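You operate a simulated robot arm through the tools that you are given. There is no shell and no other tool. Be economical: measure what you need, move in short steps, check, and stop when the job is done.

You run a simulated robot arm. Do the job below in one go: nothing can be reset, and whatever is moved stays where it is left.

TASK
Slide the blue tray aside, wipe the smear off and slide the tray back.
Fine: a tray's width towards the cabinet; wet the green pad on the sponge tray; the pad goes back where it lay. Set down upright: green pad. What is to be rubbed or washed off counts as gone when no trace of it is left.

The check looks at the end state, three seconds after you hand in, the way a careful person would. Anything else that was tipped, shoved, dropped, spilled or broken makes it a failure.

THE ROBOT
A 6-joint arm with a four-finger gripper on a trunk, on a base that drives. Base frame: it is fixed to the floor where the robot stands at the start and does not move with it; the origin is under the middle of the robot, x ahead of it, y to its left, z up; the surface under the hand at the start is at about z = 85. Readings come in cm, degrees, newtons and seconds.
Its first joint turns from -166.0 to 166.0 degrees. Places, roughly: grey tray [25, -150, 100]; smear [70, -10, 90]; wet sponge tray [90, 40, 90]; yellow tray [50, -125, 100]. Payload 3.43 kg.
The tool frame sits at the grasp point between the pads (the TCP): z along the fingers, y along the line on which they close. The tips reach 3 cm beyond it. The gripper opens to 12 cm. The gripper's body begins 8.5 cm behind the TCP.
Orientation is told as [roll, pitch, yaw] about the base's x, y, z axes, in that order, counted from this pose: with the fingers straight down and closing along the base's y, the tool's x points along the base's -x, its y along +y and its z along -z.

THE INTERFACE
- The arm moves only by the tool apply_moves. Its argument "moves" is a list of rows, each an object (a shift or turn left out is 0, a gripper value left out holds the last) with "offset": the shift along the tool's x, y, z in cm, a list of three; "turn": the turn, a rotation vector about the tool's x, y, z in degrees, a list of three; "claw": the closure in counts, from 0 (fully open) to 255 (shut). In form: [{"offset": [dx, dy, dz], "turn": [wx, wy, wz], "claw": claw}, ...]. A call has 1 to 8 rows; each row shifts and turns the commanded pose from where the row before left it, along the tool's axes as they then stand. A row lasts 0.2 s, in which the tool goes at most 5 cm and 8.6 degrees; a call with a longer step from one row to the next is refused whole, and so is a gripper value outside its range. A pose out of reach is approached as far as the arm can. The call stops where the force on the tool passes 90 N (or 10 N more than at its start, if that is more) or the arm is blocked; 0.2 s more then pass. The fingers move at their own pace and stop on an object; they squeeze with about 21 N. The grip force told is the motor's: it shows also when the fingers shut on nothing. Time passes only in rows, and 0.2 s behind the last, so rows that do not move let the fingers close. The reply holds the time, the measured pose of the TCP, the force on the tool along the base axes, the opening and the grip force, in the units named above and with some noise, with the torque about the TCP (base axes, N m) and any sound that the robot's microphone picked up.
- Cameras (640 x 400 px; columns grow to the right, rows downward): "scene" is now at [-20.17, 17.29, 124.53]; the picture's right is [-0.18, -0.98, 0.00], its down [-0.25, 0.04, -0.97] and it looks along [0.95, -0.17, -0.26] (base axes); focal length 294 px, centre (320, 200). "wrist" rides on the gripper at [7.1, -1.7, -12.1] in the tool frame; the picture's right is [0.23, 0.97, 0.00], its down [-0.81, 0.19, -0.55] and it looks along [-0.54, 0.13, 0.83] (tool axes); focal length 275 px, centre (320, 200). There is no depth. A picture from a camera that has moved, and an enlarged one, comes with that camera's place and axes in the base frame and with its lens.
- capture(camera): a new picture of that camera. The clock stands still meanwhile.
- drive_base(legs): drives the robot by 1 to 6 legs, each [ahead, turn to the left] in cm and degrees, along the robot's own axes; the way and the turn of a leg run together, so that a leg with both is an arc; at most 150 cm and 180 degrees a leg. The arm and the cameras ride along, it lands a little off, and it stops where it bumps. It gives what a move gives.
- head_to(pan, tilt): turns the head with the scene camera to pan (to the left, within 143 degrees either way) and tilt (down, from -29 to 69), counted from straight ahead of the robot. It gives what a move gives.
- zoom(camera, box): a new picture of the part [left, top, right, bottom] of that camera's present view, enlarged. The clock stands still meanwhile.
- close_job(): hands the job in; it is judged then, once.

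Go step by step. Nothing tells you exact positions but the pictures and the camera data: compare them with the known pose of the tool, close in by small moves and look again before you grip or let go. The budget is 120 turns and 78 pictures, counting those below and the enlarged ones. Unless the task says otherwise, let go and move clear before handing in, and close with one line.

The tools are called after "Emit:" as name(argument=value, ...) on one line, values as JSON. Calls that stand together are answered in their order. apply_moves: Moves the arm, as the interface text tells. Its arguments: {"type":"object","properties":{"moves":{"type":"array","items":{"type":"object","properties":{"offset":{"type":"array","items":{"type":"number"}},"turn":{"type":"array","items":{"type":"number"}},"claw":{"type":"number"}}}}},"required":["moves"]} The other tools are called the same way: drive_base (legs) drives the base; head_to (pan, tilt) turns the head that bears the scene camera; capture (camera) takes a picture; zoom (camera, box) takes an enlarged picture of a part of a camera's view; close_job () hands the job in.

At the start:

```text
t: 0.0
tcp_pos: [68.03, 26.45, 111.22]
orientation: [0.0, 0.1, 0.0]
wrist_force: [0.7, -0.9, -0.7]
wrist_torque: [0.01, 0.01, -0.05]
opening: 12.01
grip_force: 0.0
robot x, y, heading: [-0.11, -0.04, -0.1]
head pan, tilt: [-10.2, 14.2]
```

scene: 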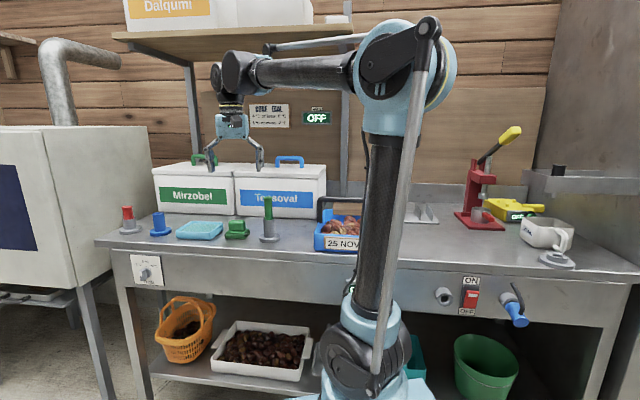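
wrist: 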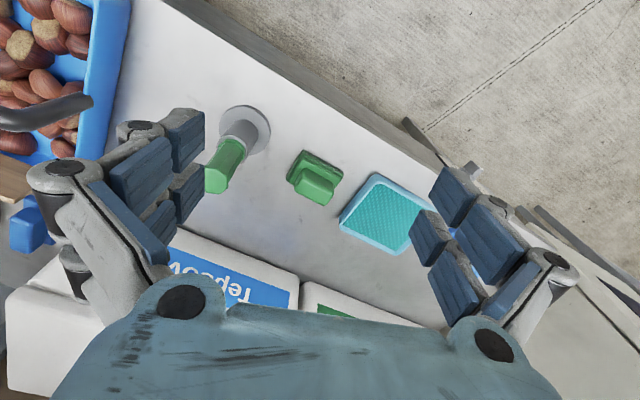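

I see the bench with a sponge tray, a green pad, and the blue chestnut tray hidden partly behind the arm. I'll look around before moving.

Emit:
zoom(camera="scene", box=[90, 140, 370, 315])

Emit:
head_to(pan=-50, tilt=25)

Emit:
capture(camera="scene")

```text
2.29 times, centred on (230, 228) of scene
camera zoom: at [-20.17, 17.29, 124.53], right [-0.18, -0.98, 0.0], down [-0.25, 0.04, -0.97], along [0.95, -0.17, -0.26], focal length 672 px, centre (526, 137)
```

zoom: 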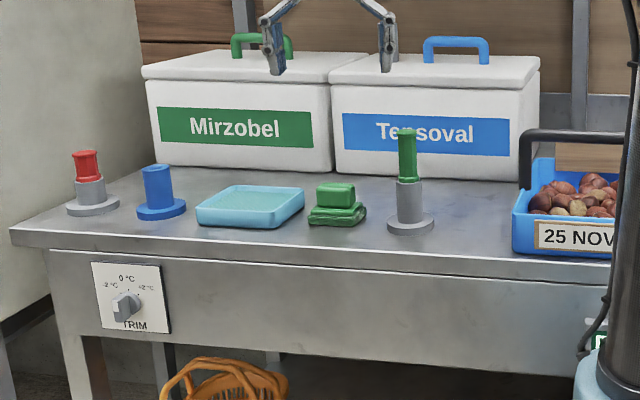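

```text
t: 1.1
tcp_pos: [66.7, 26.37, 111.93]
orientation: [0.1, -0.7, 0.0]
wrist_force: [0.1, -0.5, -0.3]
wrist_torque: [0.02, -0.02, 0.02]
opening: 12.0
grip_force: 0.0
robot x, y, heading: [0.07, 0.1, -0.1]
head pan, tilt: [-50.0, 25.0]
```

```text
74 pictures are left
camera scene: at [-23.45, 11.89, 122.82], right [-0.77, -0.64, 0.01], down [-0.28, 0.32, -0.9], along [0.58, -0.69, -0.43], focal length 294 px, centre (320, 200)
```

scene: 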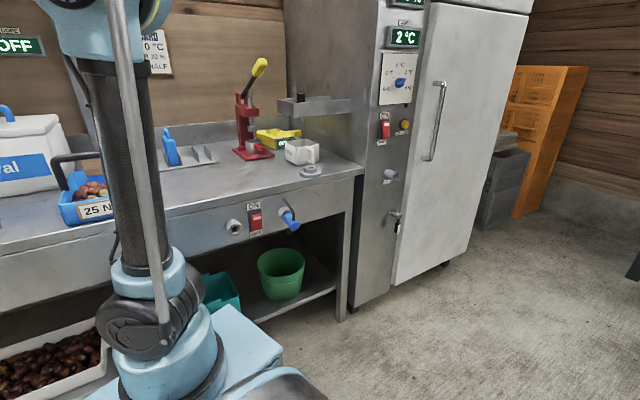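

The tall fridge-like cabinet stands at the right end of the bench. I'll look at what the white thing on the left is, so that "cabinet" is unambiguous.

Emit:
head_to(pan=45, tilt=15)

Emit:
capture(camera="scene")

Emit:
head_to(pan=-15, tilt=30)

Emit:
capture(camera="scene")

```text
t: 2.8
tcp_pos: [66.52, 26.42, 111.96]
orientation: [0.0, -0.7, 0.0]
wrist_force: [-0.6, -0.3, 0.2]
wrist_torque: [0.01, 0.02, -0.02]
opening: 12.01
grip_force: 0.0
robot x, y, heading: [0.15, 0.33, -0.1]
head pan, tilt: [45.0, 15.0]
```

```text
73 pictures are left
camera scene: at [-22.75, 25.54, 124.43], right [0.71, -0.71, -0.01], down [-0.2, -0.18, -0.96], along [0.68, 0.68, -0.27], focal length 294 px, centre (320, 200)
```

scene: 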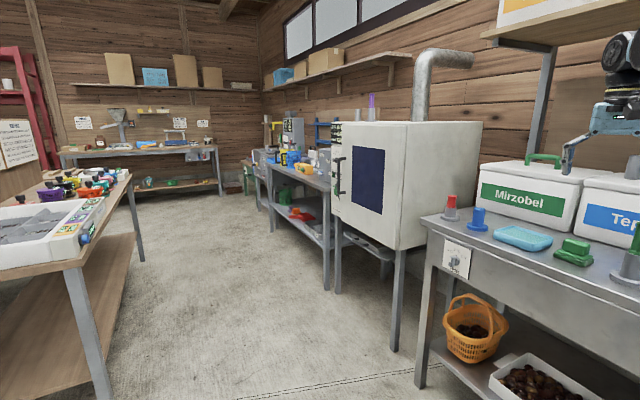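

```text
t: 4.1
tcp_pos: [66.66, 26.44, 112.11]
orientation: [0.0, -0.7, 0.0]
wrist_force: [-0.2, -0.5, 0.4]
wrist_torque: [-0.01, 0.03, 0.04]
opening: 12.02
grip_force: 0.1
robot x, y, heading: [0.08, 0.3, 0.0]
head pan, tilt: [-15.0, 30.0]
```

```text
72 pictures are left
camera scene: at [-20.65, 16.61, 121.99], right [-0.26, -0.97, 0.0], down [-0.49, 0.13, -0.86], along [0.83, -0.22, -0.51], focal length 294 px, centre (320, 200)
```

scene: 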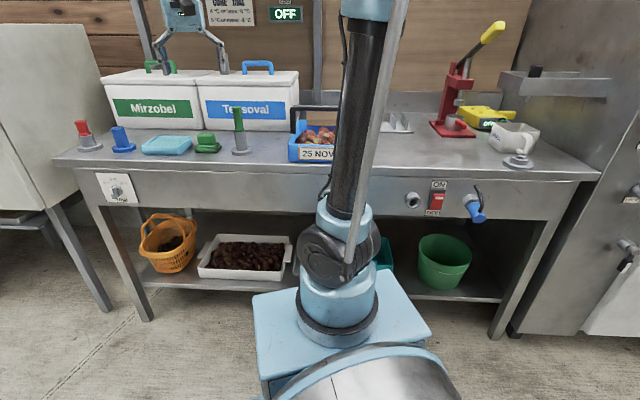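

The left thing is an oven/dryer with a flue; the cabinet is the cold cabinet at the right (−y). Next I bring the hand over the blue tray to see it from above.

Emit:
apply_moves(moves=[{"offset": [0, -4.5, -1]}, {"offset": [0, -4.5, -1]}, {"offset": [0, -4.5, 0]}, {"offset": [0, -4.5, 0]}, {"offset": [0, -4.5, 0]}, {"offset": [0, -4.5, 0]}, {"offset": [0, -4.5, 0]}])

Emit:
capture(camera="wrist")

Emit:
capture(camera="scene")

```text
t: 5.7
tcp_pos: [66.25, -5.11, 114.23]
orientation: [0.0, -0.8, 0.1]
wrist_force: [0.3, -1.2, 0.3]
wrist_torque: [-0.02, -0.05, 0.02]
opening: 12.01
grip_force: 0.0
robot x, y, heading: [0.0, 0.14, -0.1]
head pan, tilt: [-15.0, 30.0]
```

```text
71 pictures are left
camera wrist: at [59.15, -6.87, 126.09], right [-0.23, 0.97, 0.0], down [0.8, 0.19, 0.56], along [0.55, 0.13, -0.83], focal length 275 px, centre (320, 200)
```

wrist: 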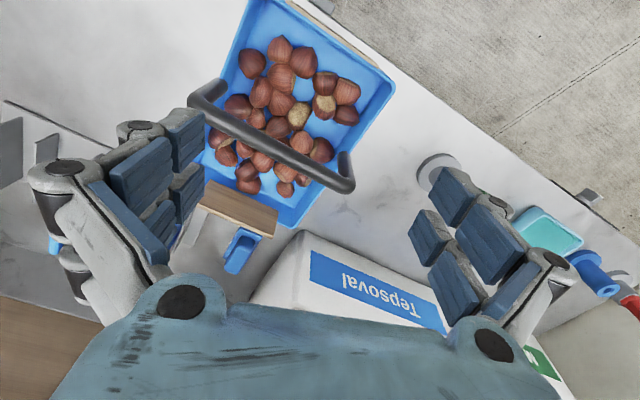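

```text
70 pictures are left
camera scene: at [-20.66, 16.6, 121.99], right [-0.26, -0.97, 0.0], down [-0.49, 0.13, -0.86], along [0.83, -0.22, -0.51], focal length 294 px, centre (320, 200)
```

scene: 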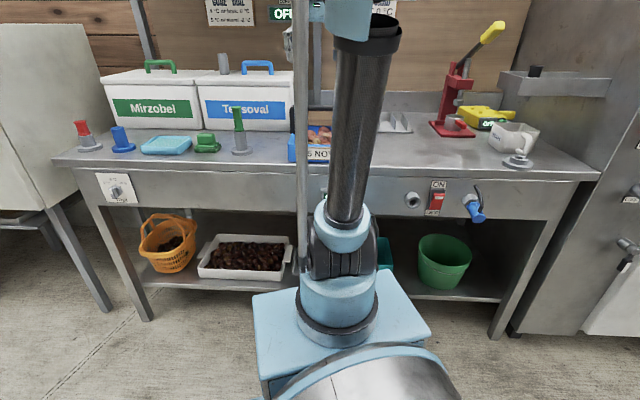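

The bench is yawed roughly 17° to my frame; the blue tray sits over the smear, with a dark bail handle across it. I'll look closer at the handle and tray.

Emit:
zoom(camera="wrist", box=[160, 0, 480, 250])

Emit:
zoom(camera="scene", box=[220, 80, 460, 230])

```text
1.60 times, centred on (320, 125) of wrist
camera zoom: at [59.15, -6.87, 126.09], right [-0.23, 0.97, 0.0], down [0.8, 0.19, 0.56], along [0.55, 0.13, -0.83], focal length 440 px, centre (320, 320)
```

zoom: 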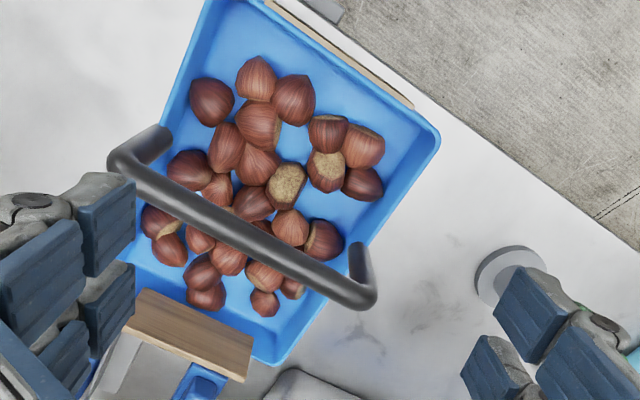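

```text
2.67 times, centred on (340, 155) of scene
camera zoom: at [-20.66, 16.6, 121.99], right [-0.26, -0.97, 0.0], down [-0.49, 0.13, -0.86], along [0.83, -0.22, -0.51], focal length 784 px, centre (267, 320)
```

zoom: 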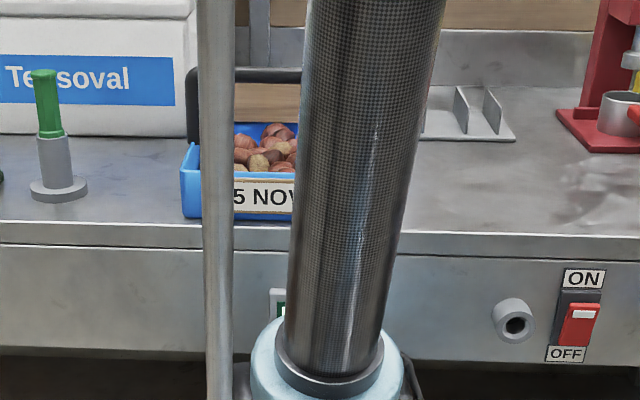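

The bail handle is rigid, running along the bench direction, with its top bar centred near (72, −8, 98). I'll centre over it and yaw the hand about +72° so the fingers straddle the bar.

Emit:
apply_moves(moves=[{"offset": [-3, -1.6, 0]}, {"offset": [-3, -1.6, 0]}, {"turn": [0, 0, -8.1]}, {"turn": [0, 0, -8.1]}, {"turn": [0, 0, -8.1]}, {"turn": [0, 0, -8.1]}, {"turn": [0, 0, -8.1]}, {"turn": [0, 0, -8.1]}])

Emit:
apply_moves(moves=[{"turn": [0, 0, -8.0]}, {"turn": [0, 0, -8.0]}, {"turn": [0, 0, -8]}, {}])

Emit:
capture(camera="wrist")

```text
t: 7.5
tcp_pos: [72.56, -8.13, 114.23]
orientation: [-0.5, -0.4, 48.7]
wrist_force: [0.5, -0.3, 0.0]
wrist_torque: [-0.02, -0.03, -0.03]
opening: 12.01
grip_force: 0.1
robot x, y, heading: [-0.17, 0.18, 0.1]
head pan, tilt: [-15.0, 30.0]
```

```text
t: 8.5
tcp_pos: [72.66, -8.2, 113.97]
orientation: [-0.6, -0.1, 72.7]
wrist_force: [0.2, -0.9, 0.1]
wrist_torque: [0.01, -0.01, 0.0]
opening: 12.0
grip_force: 0.0
robot x, y, heading: [0.27, -0.13, -0.1]
head pan, tilt: [-15.0, 30.0]
```

```text
67 pictures are left
camera wrist: at [72.03, -15.64, 126.09], right [-1.0, 0.07, -0.01], down [0.05, 0.83, 0.55], along [0.05, 0.55, -0.83], focal length 275 px, centre (320, 200)
```

wrist: 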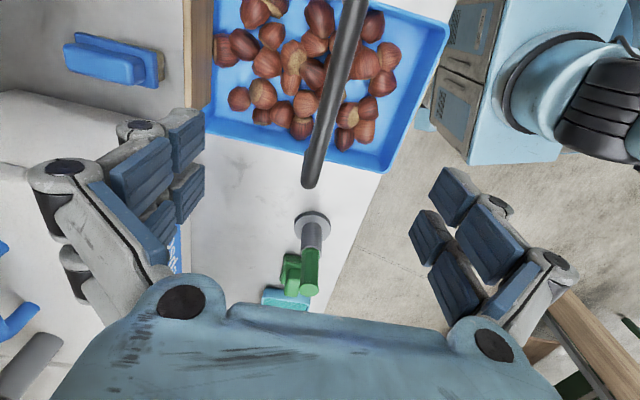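

The bar is parallel to the tool and about 0.7 cm toward the robot from centre. I'll correct and come down most of the way.

Emit:
apply_moves(moves=[{"offset": [0, 0.7, 4]}, {"offset": [0, 0, 4]}, {"offset": [0, 0, 4]}, {}])

Emit:
capture(camera="wrist")

Emit:
capture(camera="scene")

```text
t: 9.5
tcp_pos: [72.19, -8.05, 102.18]
orientation: [-0.6, -0.2, 72.6]
wrist_force: [-0.2, 0.6, 0.0]
wrist_torque: [-0.02, 0.0, 0.0]
opening: 12.0
grip_force: 0.0
robot x, y, heading: [0.34, 0.03, -0.1]
head pan, tilt: [-15.0, 30.0]
```

```text
66 pictures are left
camera wrist: at [71.57, -15.53, 114.14], right [-1.0, 0.07, -0.01], down [0.05, 0.83, 0.55], along [0.05, 0.55, -0.83], focal length 275 px, centre (320, 200)
```

wrist: 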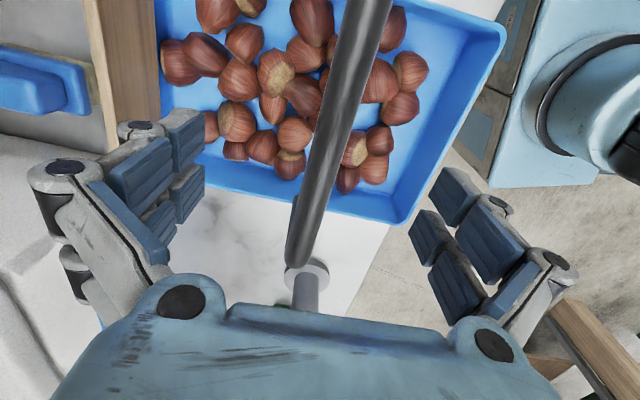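

```text
65 pictures are left
camera scene: at [-20.66, 16.6, 121.99], right [-0.26, -0.97, 0.0], down [-0.49, 0.13, -0.86], along [0.83, -0.22, -0.51], focal length 294 px, centre (320, 200)
```

scene: 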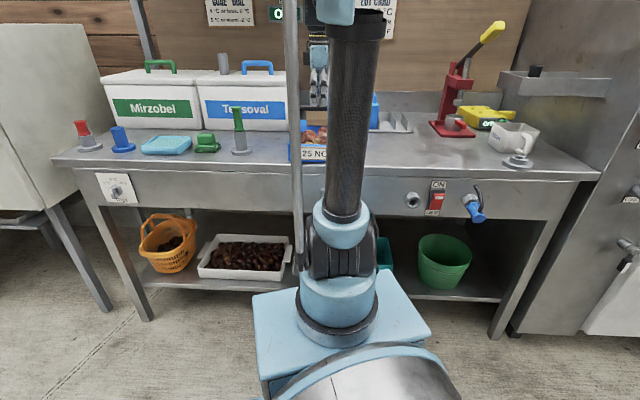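

The bar lies centred between the fingers. I'll descend the last 4 cm and close gently.

Emit:
apply_moves(moves=[{"offset": [0, 0.2, 2]}, {"offset": [0, 0, 2]}, {}, {"claw": 120}, {"claw": 180}, {"claw": 255}, {}, {}])

Emit:
capture(camera="wrist")

```text
t: 11.3
tcp_pos: [71.97, -7.84, 98.14]
orientation: [-0.6, -0.1, 72.6]
wrist_force: [1.4, -0.6, -0.3]
wrist_torque: [0.01, -0.09, -0.39]
opening: 1.85
grip_force: 21.5
robot x, y, heading: [0.02, 0.11, 0.0]
head pan, tilt: [-15.0, 30.0]
```

```text
64 pictures are left
camera wrist: at [71.42, -15.31, 110.12], right [-1.0, 0.07, -0.01], down [0.05, 0.83, 0.55], along [0.05, 0.55, -0.83], focal length 275 px, centre (320, 200)
```

wrist: 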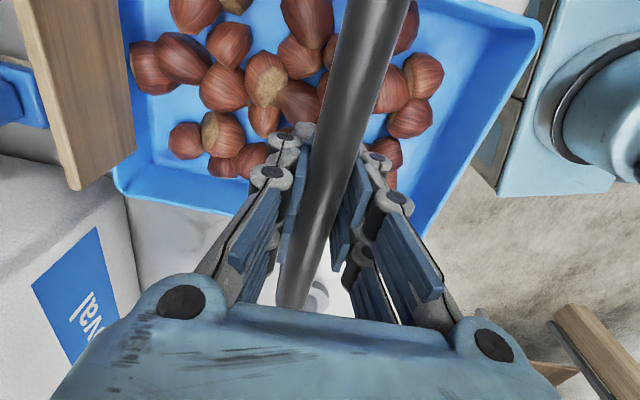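

The handle is held. I'll slide along the bench towards the cabinet, a short first stretch with a slight bias to the front to stay off the wooden block behind the tray.

Emit:
apply_moves(moves=[{"offset": [1, 0.1, 0]}, {"offset": [1, 0.1, 0]}, {"offset": [1, 0.1, 0]}, {}])

Emit:
capture(camera="wrist")

```text
t: 12.3
tcp_pos: [70.84, -10.59, 98.07]
orientation: [-0.6, -0.3, 72.7]
wrist_force: [3.5, 4.8, 10.5]
wrist_torque: [0.14, -0.08, -0.13]
opening: 1.83
grip_force: 21.8
robot x, y, heading: [-0.11, 0.0, 0.1]
head pan, tilt: [-15.0, 30.0]
```

```text
63 pictures are left
camera wrist: at [70.22, -18.05, 110.11], right [-1.0, 0.07, -0.01], down [0.05, 0.83, 0.55], along [0.05, 0.55, -0.83], focal length 275 px, centre (320, 200)
```

wrist: 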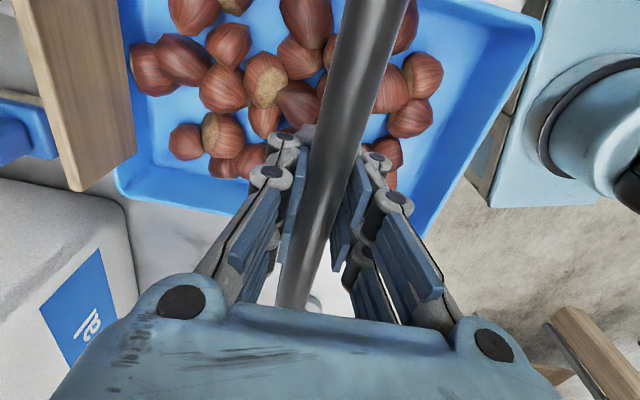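

The wooden block is part of the tray (moves along with it), and sliding works with low force. Continuing.

Emit:
apply_moves(moves=[{"offset": [1.5, 0, 0]}, {"offset": [1.5, 0, 0]}, {"offset": [1.5, 0, 0]}, {"offset": [1.5, 0, 0]}, {"offset": [1.5, 0, 0]}, {"offset": [1.5, 0, 0]}, {}])

Emit:
capture(camera="wrist")

Emit:
capture(camera="scene")

```text
t: 13.9
tcp_pos: [68.05, -19.31, 98.0]
orientation: [-0.6, -0.2, 72.6]
wrist_force: [2.0, 4.4, 8.2]
wrist_torque: [0.14, -0.01, 0.09]
opening: 1.83
grip_force: 21.0
robot x, y, heading: [0.0, 0.06, -0.1]
head pan, tilt: [-15.0, 30.0]
```

```text
62 pictures are left
camera wrist: at [67.55, -26.72, 110.04], right [-1.0, 0.07, -0.01], down [0.05, 0.83, 0.55], along [0.05, 0.55, -0.83], focal length 275 px, centre (320, 200)
```

wrist: 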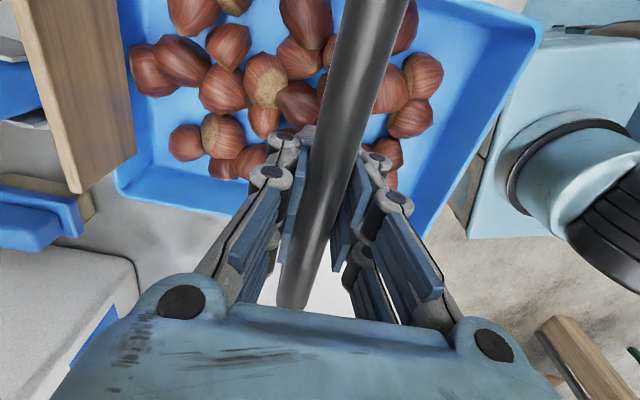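

```text
61 pictures are left
camera scene: at [-20.68, 16.62, 121.98], right [-0.26, -0.97, 0.0], down [-0.49, 0.13, -0.86], along [0.83, -0.22, -0.51], focal length 294 px, centre (320, 200)
```

scene: 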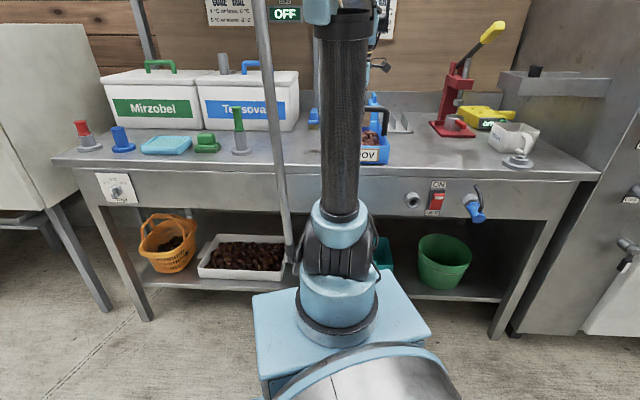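

About 12 of 18.8 cm done; a blue upright thing and a finned rack are at the back. I'll check clearances with the scene camera before the rest.

Emit:
head_to(pan=-50, tilt=25)

Emit:
zoom(camera="scene", box=[40, 90, 330, 270])

```text
t: 14.9
tcp_pos: [68.19, -19.2, 98.05]
orientation: [-0.6, -0.3, 72.6]
wrist_force: [-0.6, 2.9, 4.8]
wrist_torque: [0.02, 0.07, 0.08]
opening: 1.84
grip_force: 20.7
robot x, y, heading: [-0.06, 0.42, 0.1]
head pan, tilt: [-50.0, 25.0]
```

```text
2.21 times, centred on (185, 180) of scene
camera zoom: at [-23.47, 11.9, 122.82], right [-0.77, -0.64, 0.01], down [-0.28, 0.32, -0.9], along [0.58, -0.69, -0.43], focal length 649 px, centre (618, 244)
```

zoom: 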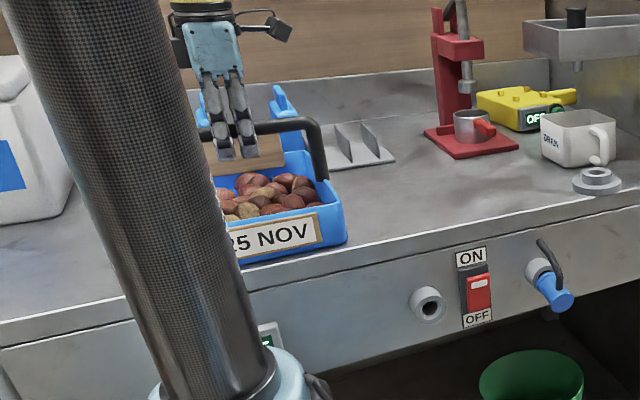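

The wood is just the tray's upright back panel; the rack is well clear. I'll slide the remaining 7 cm, release and rise.

Emit:
apply_moves(moves=[{"offset": [1.5, 0, 0]}, {"offset": [1.5, 0, 0]}, {"offset": [1.5, 0, 0]}, {"offset": [1.5, 0, 0]}, {"offset": [1.0, 0, 0]}, {}, {}])

Emit:
apply_moves(moves=[{"claw": 150}, {"claw": 0}, {}, {"offset": [0, 0, -3]}, {"offset": [0, 0, -4]}, {"offset": [0, 0, -4]}, {"offset": [0, 0, -4]}, {}])

Emit:
capture(camera="wrist")

```text
t: 16.5
tcp_pos: [65.93, -25.99, 98.01]
orientation: [-0.5, -0.2, 72.6]
wrist_force: [1.4, 0.8, 1.8]
wrist_torque: [0.11, -0.09, 0.08]
opening: 1.85
grip_force: 20.7
robot x, y, heading: [0.27, -0.21, 0.2]
head pan, tilt: [-50.0, 25.0]
```

```text
t: 18.3
tcp_pos: [65.94, -26.03, 113.1]
orientation: [-0.5, -0.2, 72.6]
wrist_force: [-0.5, -0.2, -0.1]
wrist_torque: [0.01, -0.01, 0.01]
opening: 11.99
grip_force: 0.1
robot x, y, heading: [-0.08, -0.23, 0.0]
head pan, tilt: [-50.0, 25.0]
```

```text
59 pictures are left
camera wrist: at [65.18, -33.47, 125.02], right [-1.0, 0.07, -0.01], down [0.05, 0.83, 0.55], along [0.05, 0.55, -0.83], focal length 275 px, centre (320, 200)
```

wrist: 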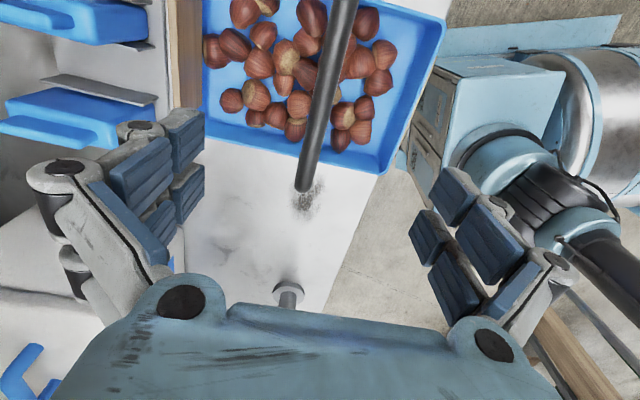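

The tray is aside by 19 cm and the dark smear is visible at about (70, −8), fully clear. Now over to the green pad.

Emit:
apply_moves(moves=[{"offset": [-4.9, 0.3, 0]}, {"offset": [-4.9, 0.3, 0]}, {"offset": [-4.9, 0.3, 0]}, {"offset": [-4.9, 0.3, 0]}, {}])

Emit:
capture(camera="wrist")

Emit:
apply_moves(moves=[{"offset": [-4.9, 0.3, 0]}, {"offset": [-4.9, 0.3, 0]}, {"offset": [-4.9, 0.3, 0]}, {"offset": [-4.9, 0.3, 0]}, {"offset": [-4.9, 0.3, 0]}, {}])

Emit:
capture(camera="wrist")

```text
t: 19.5
tcp_pos: [70.68, -6.91, 113.09]
orientation: [-0.7, -0.2, 72.6]
wrist_force: [-0.7, -0.1, -0.5]
wrist_torque: [0.01, 0.01, 0.0]
opening: 12.01
grip_force: 0.0
robot x, y, heading: [-0.19, 0.04, 0.1]
head pan, tilt: [-50.0, 25.0]
```

```text
58 pictures are left
camera wrist: at [70.01, -14.37, 125.1], right [-1.0, 0.07, -0.01], down [0.05, 0.83, 0.55], along [0.05, 0.55, -0.83], focal length 275 px, centre (320, 200)
```

wrist: 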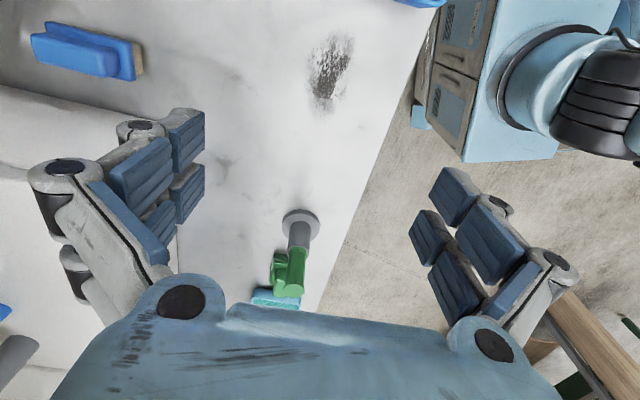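

```text
t: 20.9
tcp_pos: [76.31, 16.85, 113.02]
orientation: [-0.6, -0.2, 72.6]
wrist_force: [-0.1, -0.3, 0.2]
wrist_torque: [0.02, -0.04, -0.01]
opening: 12.01
grip_force: 0.0
robot x, y, heading: [-0.1, -0.19, 0.2]
head pan, tilt: [-50.0, 25.0]
```

```text
57 pictures are left
camera wrist: at [75.65, 9.4, 125.04], right [-1.0, 0.07, -0.01], down [0.05, 0.83, 0.55], along [0.05, 0.55, -0.83], focal length 275 px, centre (320, 200)
```

wrist: 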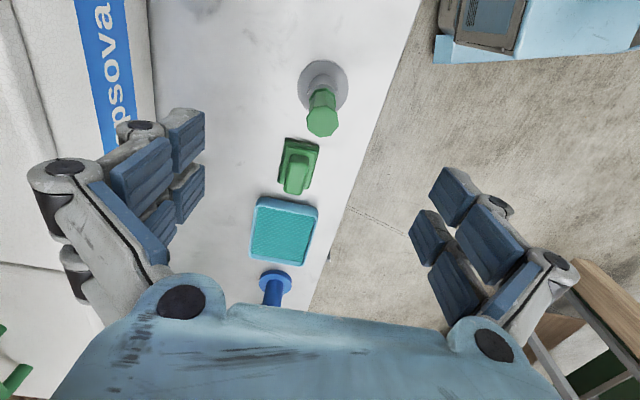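

The smear is about 6 × 10 cm centred near (69.7, −8.3). The pad, sponge tray and posts are in view; zooming on the pad.

Emit:
zoom(camera="wrist", box=[220, 50, 380, 310])

Emit:
head_to(pan=15, tilt=18)

Emit:
zoom(camera="scene", box=[200, 150, 440, 300])

```text
1.54 times, centred on (300, 180) of wrist
camera zoom: at [75.65, 9.4, 125.04], right [-1.0, 0.07, -0.01], down [0.05, 0.83, 0.55], along [0.05, 0.55, -0.83], focal length 424 px, centre (351, 231)
```

zoom: 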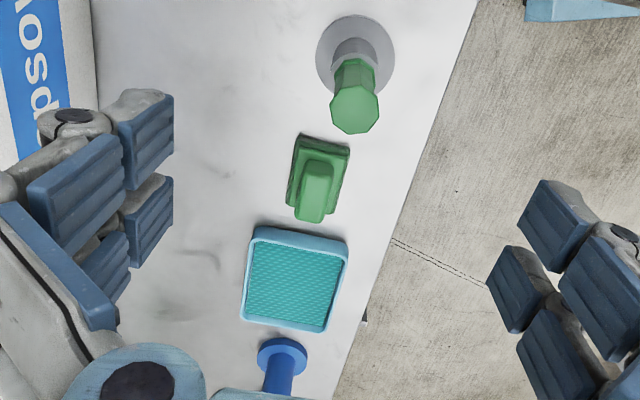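

```text
t: 22.2
tcp_pos: [76.23, 16.81, 113.0]
orientation: [-0.7, -0.1, 72.6]
wrist_force: [-0.4, -0.6, -0.1]
wrist_torque: [-0.01, -0.02, 0.02]
opening: 12.0
grip_force: 0.1
robot x, y, heading: [0.22, -0.14, 0.0]
head pan, tilt: [15.0, 18.0]
```

```text
2.67 times, centred on (320, 225) of scene
camera zoom: at [-20.35, 21.35, 123.91], right [0.26, -0.97, 0.0], down [-0.31, -0.08, -0.95], along [0.91, 0.25, -0.32], focal length 784 px, centre (320, 133)
```

zoom: 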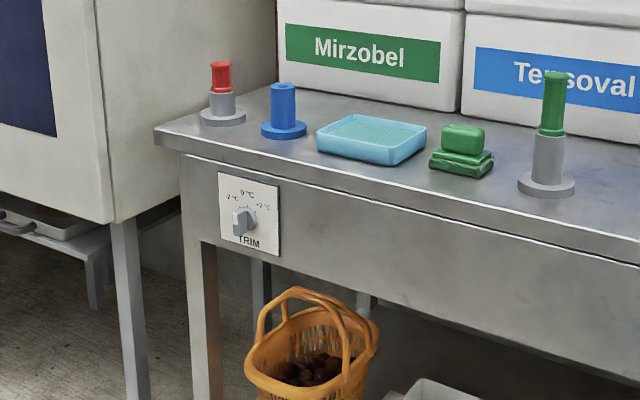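

The pad (≈7 × 4.6 cm, long side along the bench, with a narrow grip block on top) is at about (80.8, 27.5). I'll move above it and lower partly.

Emit:
apply_moves(moves=[{"offset": [-4, -0.4, 0]}, {"offset": [-4, -0.4, 0]}, {"offset": [-3.6, -0.36, 2]}, {"offset": [0, 0, 4]}, {"offset": [0, 0, 4]}, {}])

Emit:
capture(camera="wrist")

Emit:
zoom(camera="scene", box=[280, 110, 440, 240])

```text
t: 23.6
tcp_pos: [81.13, 27.61, 103.34]
orientation: [-0.6, -0.2, 72.6]
wrist_force: [0.4, 0.7, -0.6]
wrist_torque: [0.03, 0.03, 0.03]
opening: 12.01
grip_force: 0.2
robot x, y, heading: [0.28, -0.22, -0.0]
head pan, tilt: [15.0, 18.0]
```

```text
54 pictures are left
camera wrist: at [80.49, 20.24, 115.28], right [-1.0, 0.07, -0.01], down [0.05, 0.83, 0.55], along [0.05, 0.55, -0.83], focal length 275 px, centre (320, 200)
```

wrist: 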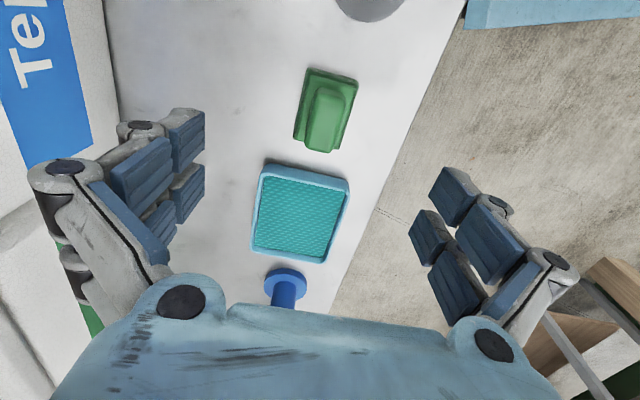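

```text
3.08 times, centred on (360, 175) of scene
camera zoom: at [-20.34, 21.36, 123.92], right [0.26, -0.97, 0.0], down [-0.31, -0.08, -0.95], along [0.91, 0.25, -0.32], focal length 905 px, centre (197, 277)
```

zoom: 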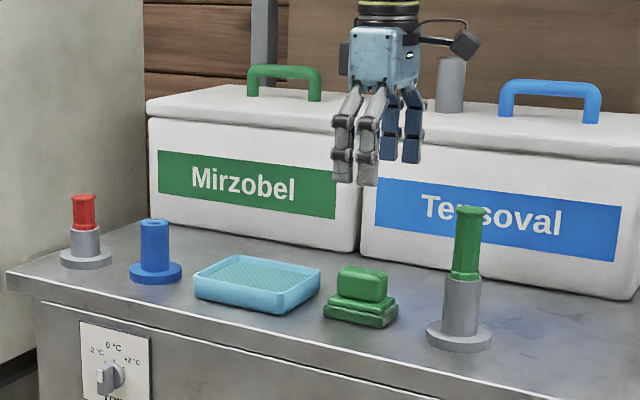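

Block top is at about z = 91, base top 88. I'll centre, go down to TCP 91.4 and close on the block.

Emit:
apply_moves(moves=[{"offset": [0.1, 0.35, 4]}, {"offset": [0, 0, 4]}, {"offset": [0, 0, 2]}, {}])

Emit:
zoom(camera="scene", box=[280, 110, 440, 240])

Emit:
capture(camera="wrist")

```text
t: 24.6
tcp_pos: [80.72, 27.62, 93.21]
orientation: [-0.6, -0.2, 72.6]
wrist_force: [-0.2, 0.1, 0.5]
wrist_torque: [0.0, 0.04, 0.0]
opening: 12.0
grip_force: 0.0
robot x, y, heading: [-0.23, 0.15, -0.0]
head pan, tilt: [15.0, 18.0]
```

```text
3.08 times, centred on (360, 175) of scene
camera zoom: at [-20.35, 21.36, 123.92], right [0.26, -0.97, 0.0], down [-0.31, -0.08, -0.95], along [0.91, 0.25, -0.32], focal length 905 px, centre (197, 277)
```

zoom: 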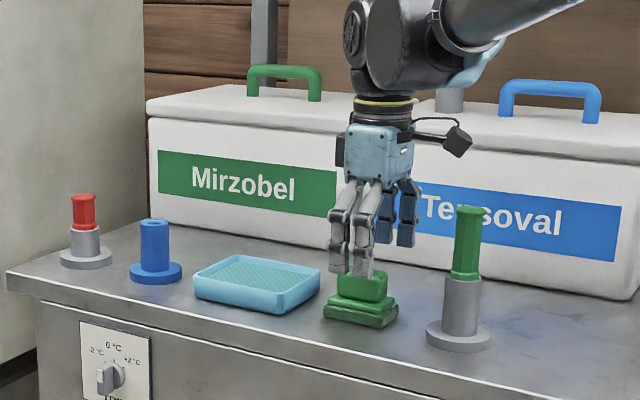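

```text
51 pictures are left
camera wrist: at [80.15, 20.16, 105.2], right [-1.0, 0.07, -0.01], down [0.05, 0.83, 0.55], along [0.05, 0.55, -0.83], focal length 275 px, centre (320, 200)
```

wrist: 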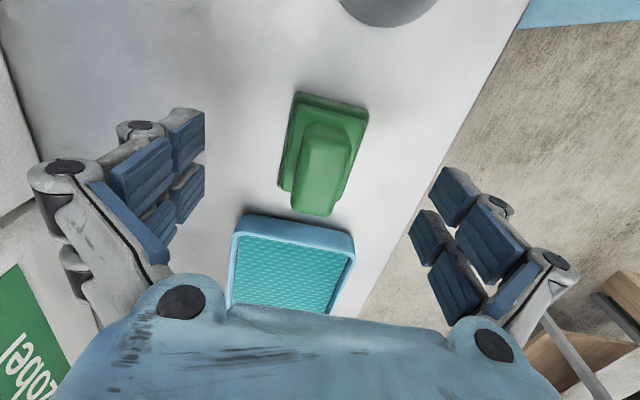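

Well centred. Final descent and closing.

Emit:
apply_moves(moves=[{"offset": [0, 0.15, 1.8]}, {}, {"claw": 120}, {"claw": 170}, {"claw": 255}, {}, {}])

Emit:
capture(camera="wrist")

```text
t: 26.2
tcp_pos: [80.65, 27.54, 91.51]
orientation: [-0.6, -0.2, 72.6]
wrist_force: [1.3, 0.5, 3.6]
wrist_torque: [0.01, 0.02, -0.03]
opening: 2.96
grip_force: 21.4
robot x, y, heading: [-0.11, 0.04, -0.1]
head pan, tilt: [15.0, 18.0]
```

```text
50 pictures are left
camera wrist: at [80.06, 20.14, 103.49], right [-1.0, 0.07, -0.01], down [0.05, 0.83, 0.55], along [0.05, 0.55, -0.83], focal length 275 px, centre (320, 200)
```

wrist: 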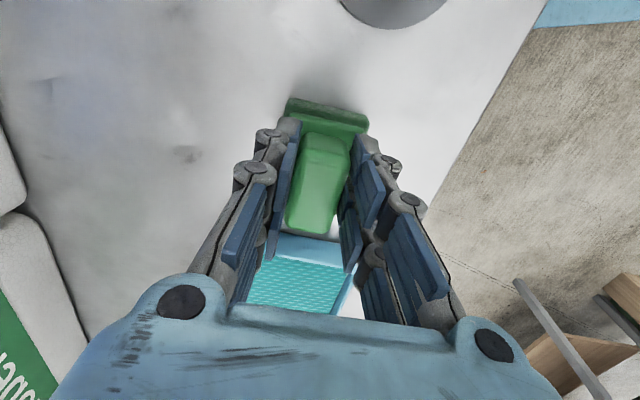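

Pad held (opening 2.96) with rest pose (80.65, 27.54, 91.5). Lift and carry it over the sponge tray at about (85.1, 40.5).

Emit:
apply_moves(moves=[{"offset": [0, 0, -3]}, {"offset": [0, 0, -3.5]}, {"offset": [-4.6, -0.1, 0]}, {"offset": [-4.6, -0.1, 0]}, {"offset": [-4.5, -0.2, 0]}, {}])

Emit:
zoom(camera="scene", box=[280, 110, 440, 240])

Emit:
capture(camera="wrist")

```text
t: 27.6
tcp_pos: [85.22, 40.52, 97.98]
orientation: [-0.6, -0.2, 72.6]
wrist_force: [-0.1, 0.6, -0.4]
wrist_torque: [0.0, -0.03, -0.02]
opening: 2.94
grip_force: 21.1
robot x, y, heading: [-0.28, -0.06, -0.1]
head pan, tilt: [15.0, 18.0]
```

```text
3.08 times, centred on (360, 175) of scene
camera zoom: at [-20.35, 21.36, 123.92], right [0.26, -0.97, 0.0], down [-0.31, -0.08, -0.95], along [0.91, 0.25, -0.32], focal length 905 px, centre (197, 277)
```

zoom: 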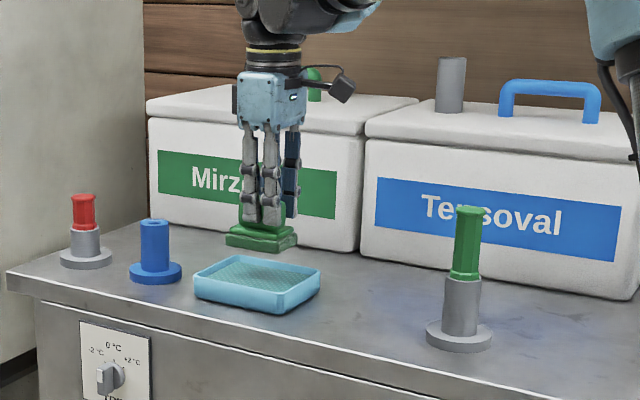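

```text
48 pictures are left
camera wrist: at [84.54, 33.09, 109.97], right [-1.0, 0.07, -0.01], down [0.05, 0.83, 0.55], along [0.05, 0.55, -0.83], focal length 275 px, centre (320, 200)
```

wrist: 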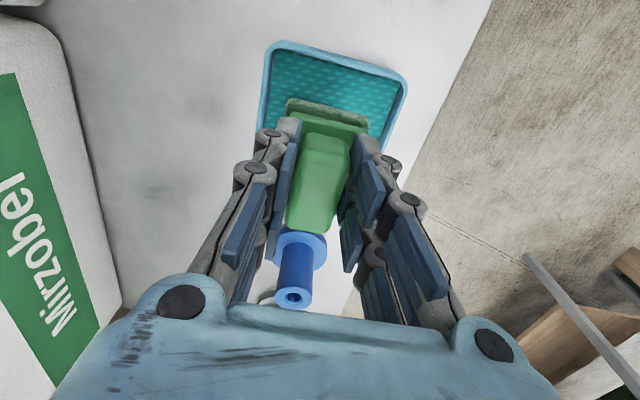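

The pad hangs centred above the sponge. Lowering onto it in small steps, watching the force.

Emit:
apply_moves(moves=[{"offset": [0, 0, 1.5]}, {"offset": [0, 0, 1]}, {"offset": [0, 0, 0.5]}, {}])

Emit:
apply_moves(moves=[{"offset": [0, 0, 0.5]}, {"offset": [0, 0, 0.5]}, {}])

```text
t: 28.6
tcp_pos: [85.11, 40.59, 94.97]
orientation: [-0.6, -0.2, 72.5]
wrist_force: [-0.7, -0.1, -0.6]
wrist_torque: [-0.01, 0.0, 0.0]
opening: 2.95
grip_force: 21.6
robot x, y, heading: [0.31, -0.04, -0.2]
head pan, tilt: [15.0, 18.0]
```

```text
t: 29.4
tcp_pos: [85.17, 40.47, 93.9]
orientation: [-0.7, -0.2, 72.6]
wrist_force: [0.0, 0.5, -0.8]
wrist_torque: [-0.04, 0.03, 0.03]
opening: 2.95
grip_force: 21.3
robot x, y, heading: [0.38, -0.03, -0.1]
head pan, tilt: [15.0, 18.0]
```

Emit:
apply_moves(moves=[{"offset": [0, 0, 0.4]}, {}])

Emit:
apply_moves(moves=[{"offset": [0, 0, 0.3]}, {}])

Emit:
zoom(camera="scene", box=[280, 110, 440, 240])

```text
t: 30.0
tcp_pos: [85.23, 40.45, 93.66]
orientation: [-0.7, -0.4, 72.7]
wrist_force: [4.6, 1.0, 13.8]
wrist_torque: [0.11, -0.17, 0.0]
opening: 2.96
grip_force: 21.4
robot x, y, heading: [-0.09, 0.07, -0.0]
head pan, tilt: [15.0, 18.0]
```

```text
t: 30.6
tcp_pos: [85.07, 40.52, 93.33]
orientation: [-0.6, -0.2, 72.6]
wrist_force: [2.3, -0.8, 16.3]
wrist_torque: [-0.04, -0.07, 0.03]
opening: 2.94
grip_force: 21.5
robot x, y, heading: [-0.14, 0.18, 0.0]
head pan, tilt: [15.0, 18.0]
```

```text
3.08 times, centred on (360, 175) of scene
camera zoom: at [-20.39, 21.34, 123.91], right [0.26, -0.97, 0.0], down [-0.31, -0.08, -0.95], along [0.91, 0.25, -0.32], focal length 905 px, centre (197, 277)
```

zoom: 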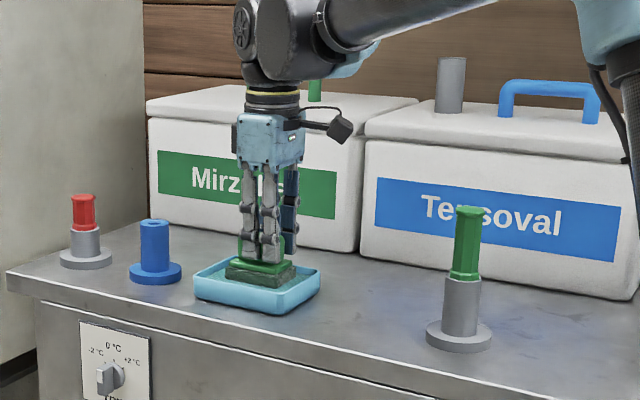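

Contact at about 14–16 N and the pad's lower layer has darkened with water. I'll hold a moment, then lift and check.

Emit:
apply_moves(moves=[{}, {}, {}, {}, {"offset": [0, 0, -2]}, {"offset": [0, 0, -4]}, {"offset": [0, 0, -2]}, {}])

Emit:
zoom(camera="scene", box=[280, 110, 440, 240])

```text
t: 32.4
tcp_pos: [85.02, 40.58, 101.13]
orientation: [-0.6, -0.1, 72.6]
wrist_force: [0.0, 0.7, -0.2]
wrist_torque: [-0.01, 0.0, -0.03]
opening: 2.96
grip_force: 21.1
robot x, y, heading: [0.07, 0.36, 0.2]
head pan, tilt: [15.0, 18.0]
```

```text
3.08 times, centred on (360, 175) of scene
camera zoom: at [-20.34, 21.36, 123.92], right [0.26, -0.97, 0.0], down [-0.31, -0.08, -0.95], along [0.91, 0.25, -0.32], focal length 905 px, centre (197, 277)
```

zoom: 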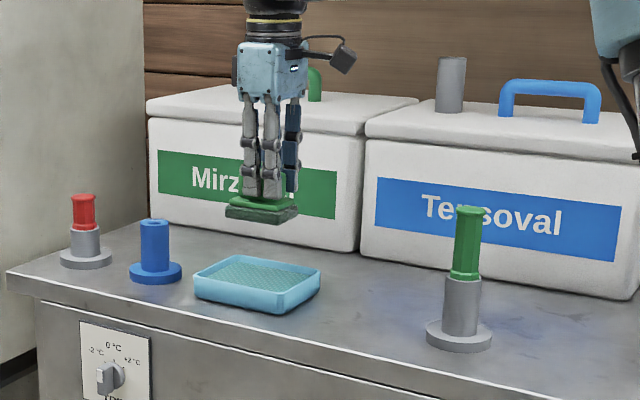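

The pad is wet. I'll raise it well above the post and carry it along the bench to the smear.

Emit:
apply_moves(moves=[{"offset": [0, 0, -4.5]}, {"offset": [0, 0, -4.5]}, {"offset": [0, 0, -4]}, {"offset": [4, 0, 0]}, {"offset": [4.8, 0, 0]}, {"offset": [4.8, 0, 0]}, {"offset": [4.8, 0, 0]}, {"offset": [4.8, 0, 0]}])

Emit:
apply_moves(moves=[{"offset": [4.8, 0, 0]}, {"offset": [4.8, 0, 0]}, {"offset": [4.8, 0, 0]}, {"offset": [4.8, 0, 0]}, {"offset": [4.8, 0, 0]}, {}, {}])

Emit:
capture(camera="wrist")

```text
t: 34.2
tcp_pos: [77.86, 18.45, 114.08]
orientation: [-0.6, -0.1, 72.5]
wrist_force: [0.5, 0.5, -0.8]
wrist_torque: [-0.01, 0.02, -0.02]
opening: 2.95
grip_force: 21.6
robot x, y, heading: [-0.04, 0.33, 0.1]
head pan, tilt: [15.0, 18.0]
```

```text
t: 35.8
tcp_pos: [70.89, -4.7, 114.08]
orientation: [-0.6, -0.3, 72.7]
wrist_force: [-0.6, 0.3, -1.4]
wrist_torque: [0.03, -0.01, -0.02]
opening: 2.95
grip_force: 20.9
robot x, y, heading: [0.06, -0.18, -0.1]
head pan, tilt: [15.0, 18.0]
```

```text
45 pictures are left
camera wrist: at [70.27, -12.06, 126.2], right [-1.0, 0.07, -0.01], down [0.05, 0.83, 0.55], along [0.05, 0.55, -0.83], focal length 275 px, centre (320, 200)
```

wrist: 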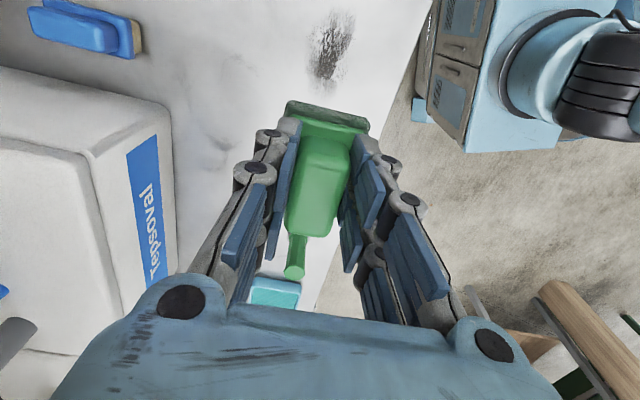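

Smear still as measured (s 8–18.7 cm, 6 cm deep). I'll lower the pad just above the bench at the smear's left part.

Emit:
apply_moves(moves=[{"offset": [0, 0, 4.5]}, {"offset": [0, 0, 4.5]}, {"offset": [0, 0, 4.5]}, {"offset": [0, 0, 4.5]}, {"offset": [0, 0, 3]}, {"offset": [0, 0, 0.7]}, {}])

Emit:
apply_moves(moves=[{"offset": [0, 0, 0.5]}, {"offset": [0, 0, 0.4]}, {"offset": [0, 0, 0.2]}, {}])

```text
t: 37.4
tcp_pos: [71.14, -4.46, 92.27]
orientation: [-0.6, -0.2, 72.6]
wrist_force: [0.1, 0.6, -0.8]
wrist_torque: [-0.01, 0.01, -0.02]
opening: 2.97
grip_force: 21.4
robot x, y, heading: [0.08, -0.15, 0.0]
head pan, tilt: [15.0, 18.0]
```

```text
t: 38.4
tcp_pos: [71.13, -4.45, 91.23]
orientation: [-0.6, -0.2, 72.6]
wrist_force: [-0.3, -1.1, -1.0]
wrist_torque: [0.03, 0.0, -0.01]
opening: 2.96
grip_force: 20.8
robot x, y, heading: [-0.29, 0.18, -0.1]
head pan, tilt: [15.0, 18.0]
```

Emit:
apply_moves(moves=[{"offset": [0, 0, 0.2]}, {}])

Emit:
apply_moves(moves=[{"offset": [0, 0, 0.2]}, {}])

```text
t: 39.0
tcp_pos: [71.05, -4.31, 91.03]
orientation: [-0.7, -0.2, 72.7]
wrist_force: [0.1, -0.4, 3.3]
wrist_torque: [0.06, 0.06, -0.04]
opening: 2.96
grip_force: 21.6
robot x, y, heading: [0.47, 0.47, 0.0]
head pan, tilt: [15.0, 18.0]
```

```text
t: 39.6
tcp_pos: [71.11, -4.45, 90.88]
orientation: [-0.7, -0.2, 72.6]
wrist_force: [3.6, 0.8, 17.1]
wrist_torque: [0.07, -0.12, 0.01]
opening: 2.94
grip_force: 20.4
robot x, y, heading: [0.08, -0.13, -0.3]
head pan, tilt: [15.0, 18.0]
```

Contact at about 17 N. Wiping the first stroke along the smear.

Emit:
apply_moves(moves=[{"offset": [1.4, 0, 0]}, {"offset": [1.4, 0, 0]}, {"offset": [1.4, 0, 0]}, {"offset": [1.4, 0, 0]}, {"offset": [1.4, 0, 0]}, {"offset": [1, 0, 0]}, {}])

Emit:
apply_moves(moves=[{"offset": [0, 0.9, 0]}, {"offset": [0, 0.9, 0]}, {"offset": [-1.5, 0, 0]}, {"offset": [-1.5, 0, 0]}, {"offset": [-1.5, 0, 0]}, {"offset": [-1.5, 0, 0]}, {"offset": [-1.5, 0, 0]}, {"offset": [-1.5, 0, 0]}])

Emit:
apply_moves(moves=[{"offset": [0, -1.2, 0]}, {"offset": [0, -1.2, 0]}, {"offset": [0, -1.2, 0]}, {"offset": [1.5, 0, 0]}, {"offset": [1.5, 0, 0]}, {"offset": [1.5, 0, 0]}, {"offset": [1.5, 0, 0]}, {"offset": [1.5, 0, 0]}])

Emit:
apply_moves(moves=[{"offset": [1.5, 0, 0]}, {}])

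```text
t: 41.2
tcp_pos: [68.79, -12.08, 90.84]
orientation: [-0.6, -0.3, 72.6]
wrist_force: [0.0, -0.5, -0.7]
wrist_torque: [-0.02, 0.01, -0.02]
opening: 2.94
grip_force: 21.2
robot x, y, heading: [0.03, 0.44, 0.2]
head pan, tilt: [15.0, 18.0]
```

```text
t: 43.0
tcp_pos: [69.6, -2.9, 90.71]
orientation: [-0.5, -0.2, 72.6]
wrist_force: [-0.4, -3.9, 11.4]
wrist_torque: [-0.21, 0.05, 0.0]
opening: 2.94
grip_force: 21.4
robot x, y, heading: [0.11, -0.29, 0.2]
head pan, tilt: [15.0, 18.0]
```

```text
t: 44.8
tcp_pos: [70.82, -11.28, 90.79]
orientation: [-0.5, -0.3, 72.5]
wrist_force: [0.4, 0.9, -0.3]
wrist_torque: [0.0, 0.02, 0.02]
opening: 2.99
grip_force: 20.8
robot x, y, heading: [-0.19, -0.13, 0.0]
head pan, tilt: [15.0, 18.0]
```

```text
t: 45.4
tcp_pos: [70.51, -12.59, 90.78]
orientation: [-0.6, -0.2, 72.6]
wrist_force: [0.4, 0.0, -1.4]
wrist_torque: [-0.05, -0.03, 0.01]
opening: 2.95
grip_force: 21.2
robot x, y, heading: [0.11, -0.31, -0.1]
head pan, tilt: [15.0, 18.0]
```

Contact was lost at the cabinet end, so I'll press a bit lower there and go over it again.

Emit:
apply_moves(moves=[{"offset": [0, 0, 0.2]}, {}])

Emit:
apply_moves(moves=[{"offset": [0, 0, 0.15]}, {}])

```text
t: 46.0
tcp_pos: [70.47, -12.69, 90.62]
orientation: [-0.5, -0.2, 72.5]
wrist_force: [1.4, -1.0, 16.6]
wrist_torque: [0.04, -0.03, 0.01]
opening: 2.97
grip_force: 21.2
robot x, y, heading: [0.16, -0.13, -0.3]
head pan, tilt: [15.0, 18.0]
```

```text
t: 46.6
tcp_pos: [70.56, -12.73, 90.59]
orientation: [-0.6, -0.3, 72.5]
wrist_force: [4.0, 0.3, 15.5]
wrist_torque: [0.04, -0.16, -0.07]
opening: 2.96
grip_force: 21.4
robot x, y, heading: [0.11, 0.33, -0.1]
head pan, tilt: [15.0, 18.0]
```

Emit:
apply_moves(moves=[{"offset": [-1.4, 0, 0]}, {"offset": [-1.4, 0, 0]}, {"offset": [-1.4, 0, 0]}, {"offset": [-1.4, 0, 0]}, {"offset": [-1.4, 0, 0]}, {"offset": [-1.4, 0, 0]}, {"offset": [0, 1.0, 0]}, {"offset": [0, 0.8, 0]}])

Emit:
apply_moves(moves=[{"offset": [1.4, 0, 0]}, {"offset": [1.4, 0, 0]}, {"offset": [1.4, 0, 0]}, {"offset": [1.4, 0, 0]}, {"offset": [1.4, 0, 0]}, {"offset": [1.4, 0, 0]}, {"offset": [0, 1.0, 0]}, {"offset": [0, 0.8, 0]}])

Emit:
apply_moves(moves=[{"offset": [-1.4, 0, 0]}, {"offset": [-1.4, 0, 0]}, {"offset": [-1.4, 0, 0]}, {"offset": [-1.4, 0, 0]}, {"offset": [-1.4, 0, 0]}, {"offset": [-1.4, 0, 0]}, {"offset": [0, 1.0, 0]}])

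Emit:
apply_moves(moves=[{"offset": [1.4, 0, 0]}, {"offset": [1.4, 0, 0]}, {"offset": [1.4, 0, 0]}, {"offset": [1.4, 0, 0]}, {"offset": [1.4, 0, 0]}, {"offset": [1.4, 0, 0]}, {}])

Emit:
apply_moves(moves=[{"offset": [0, 0, -3]}, {"offset": [0, 0, -4]}, {"offset": [-4, 0, -4]}, {"offset": [-4, 0, -4]}, {"offset": [-4, 0, -4]}, {"offset": [-4, 0, -4]}, {}])

Emit:
capture(camera="wrist")

```text
t: 48.4
tcp_pos: [71.17, -3.84, 90.43]
orientation: [-0.6, -0.3, 72.6]
wrist_force: [0.7, 0.0, 0.0]
wrist_torque: [-0.05, -0.01, -0.03]
opening: 2.96
grip_force: 21.5
robot x, y, heading: [0.1, -0.21, -0.2]
head pan, tilt: [15.0, 18.0]
```

```text
t: 50.2
tcp_pos: [66.8, -11.48, 90.47]
orientation: [-0.6, -0.2, 72.5]
wrist_force: [0.1, -0.4, -0.3]
wrist_torque: [-0.03, 0.02, 0.01]
opening: 2.96
grip_force: 20.4
robot x, y, heading: [-0.09, 0.01, -0.0]
head pan, tilt: [15.0, 18.0]
```

```text
t: 51.8
tcp_pos: [68.63, -3.25, 90.51]
orientation: [-0.5, -0.2, 72.6]
wrist_force: [-0.4, -0.7, -1.0]
wrist_torque: [0.04, 0.01, 0.03]
opening: 2.93
grip_force: 21.1
robot x, y, heading: [-0.29, 0.01, 0.4]
head pan, tilt: [15.0, 18.0]
```

```text
t: 53.4
tcp_pos: [66.02, -11.21, 90.44]
orientation: [-0.6, -0.2, 72.6]
wrist_force: [2.6, 4.7, 17.6]
wrist_torque: [0.29, -0.05, 0.02]
opening: 2.93
grip_force: 20.9
robot x, y, heading: [-0.07, 0.08, -0.0]
head pan, tilt: [15.0, 18.0]
```

```text
refused: row 3 steps farther than a row can; nothing moved
```

```text
44 pictures are left
camera wrist: at [65.48, -18.61, 102.39], right [-1.0, 0.07, -0.01], down [0.05, 0.83, 0.55], along [0.05, 0.55, -0.83], focal length 275 px, centre (320, 200)
```

wrist: 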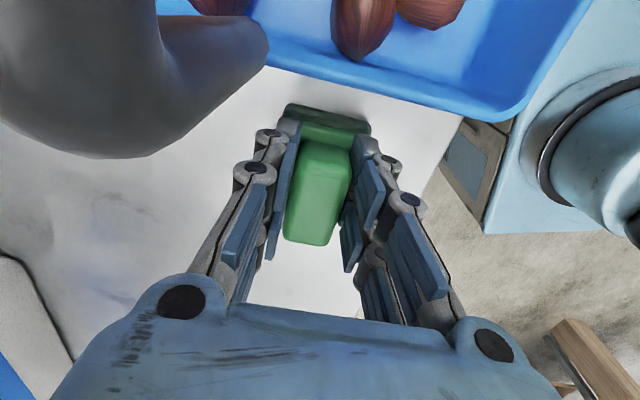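

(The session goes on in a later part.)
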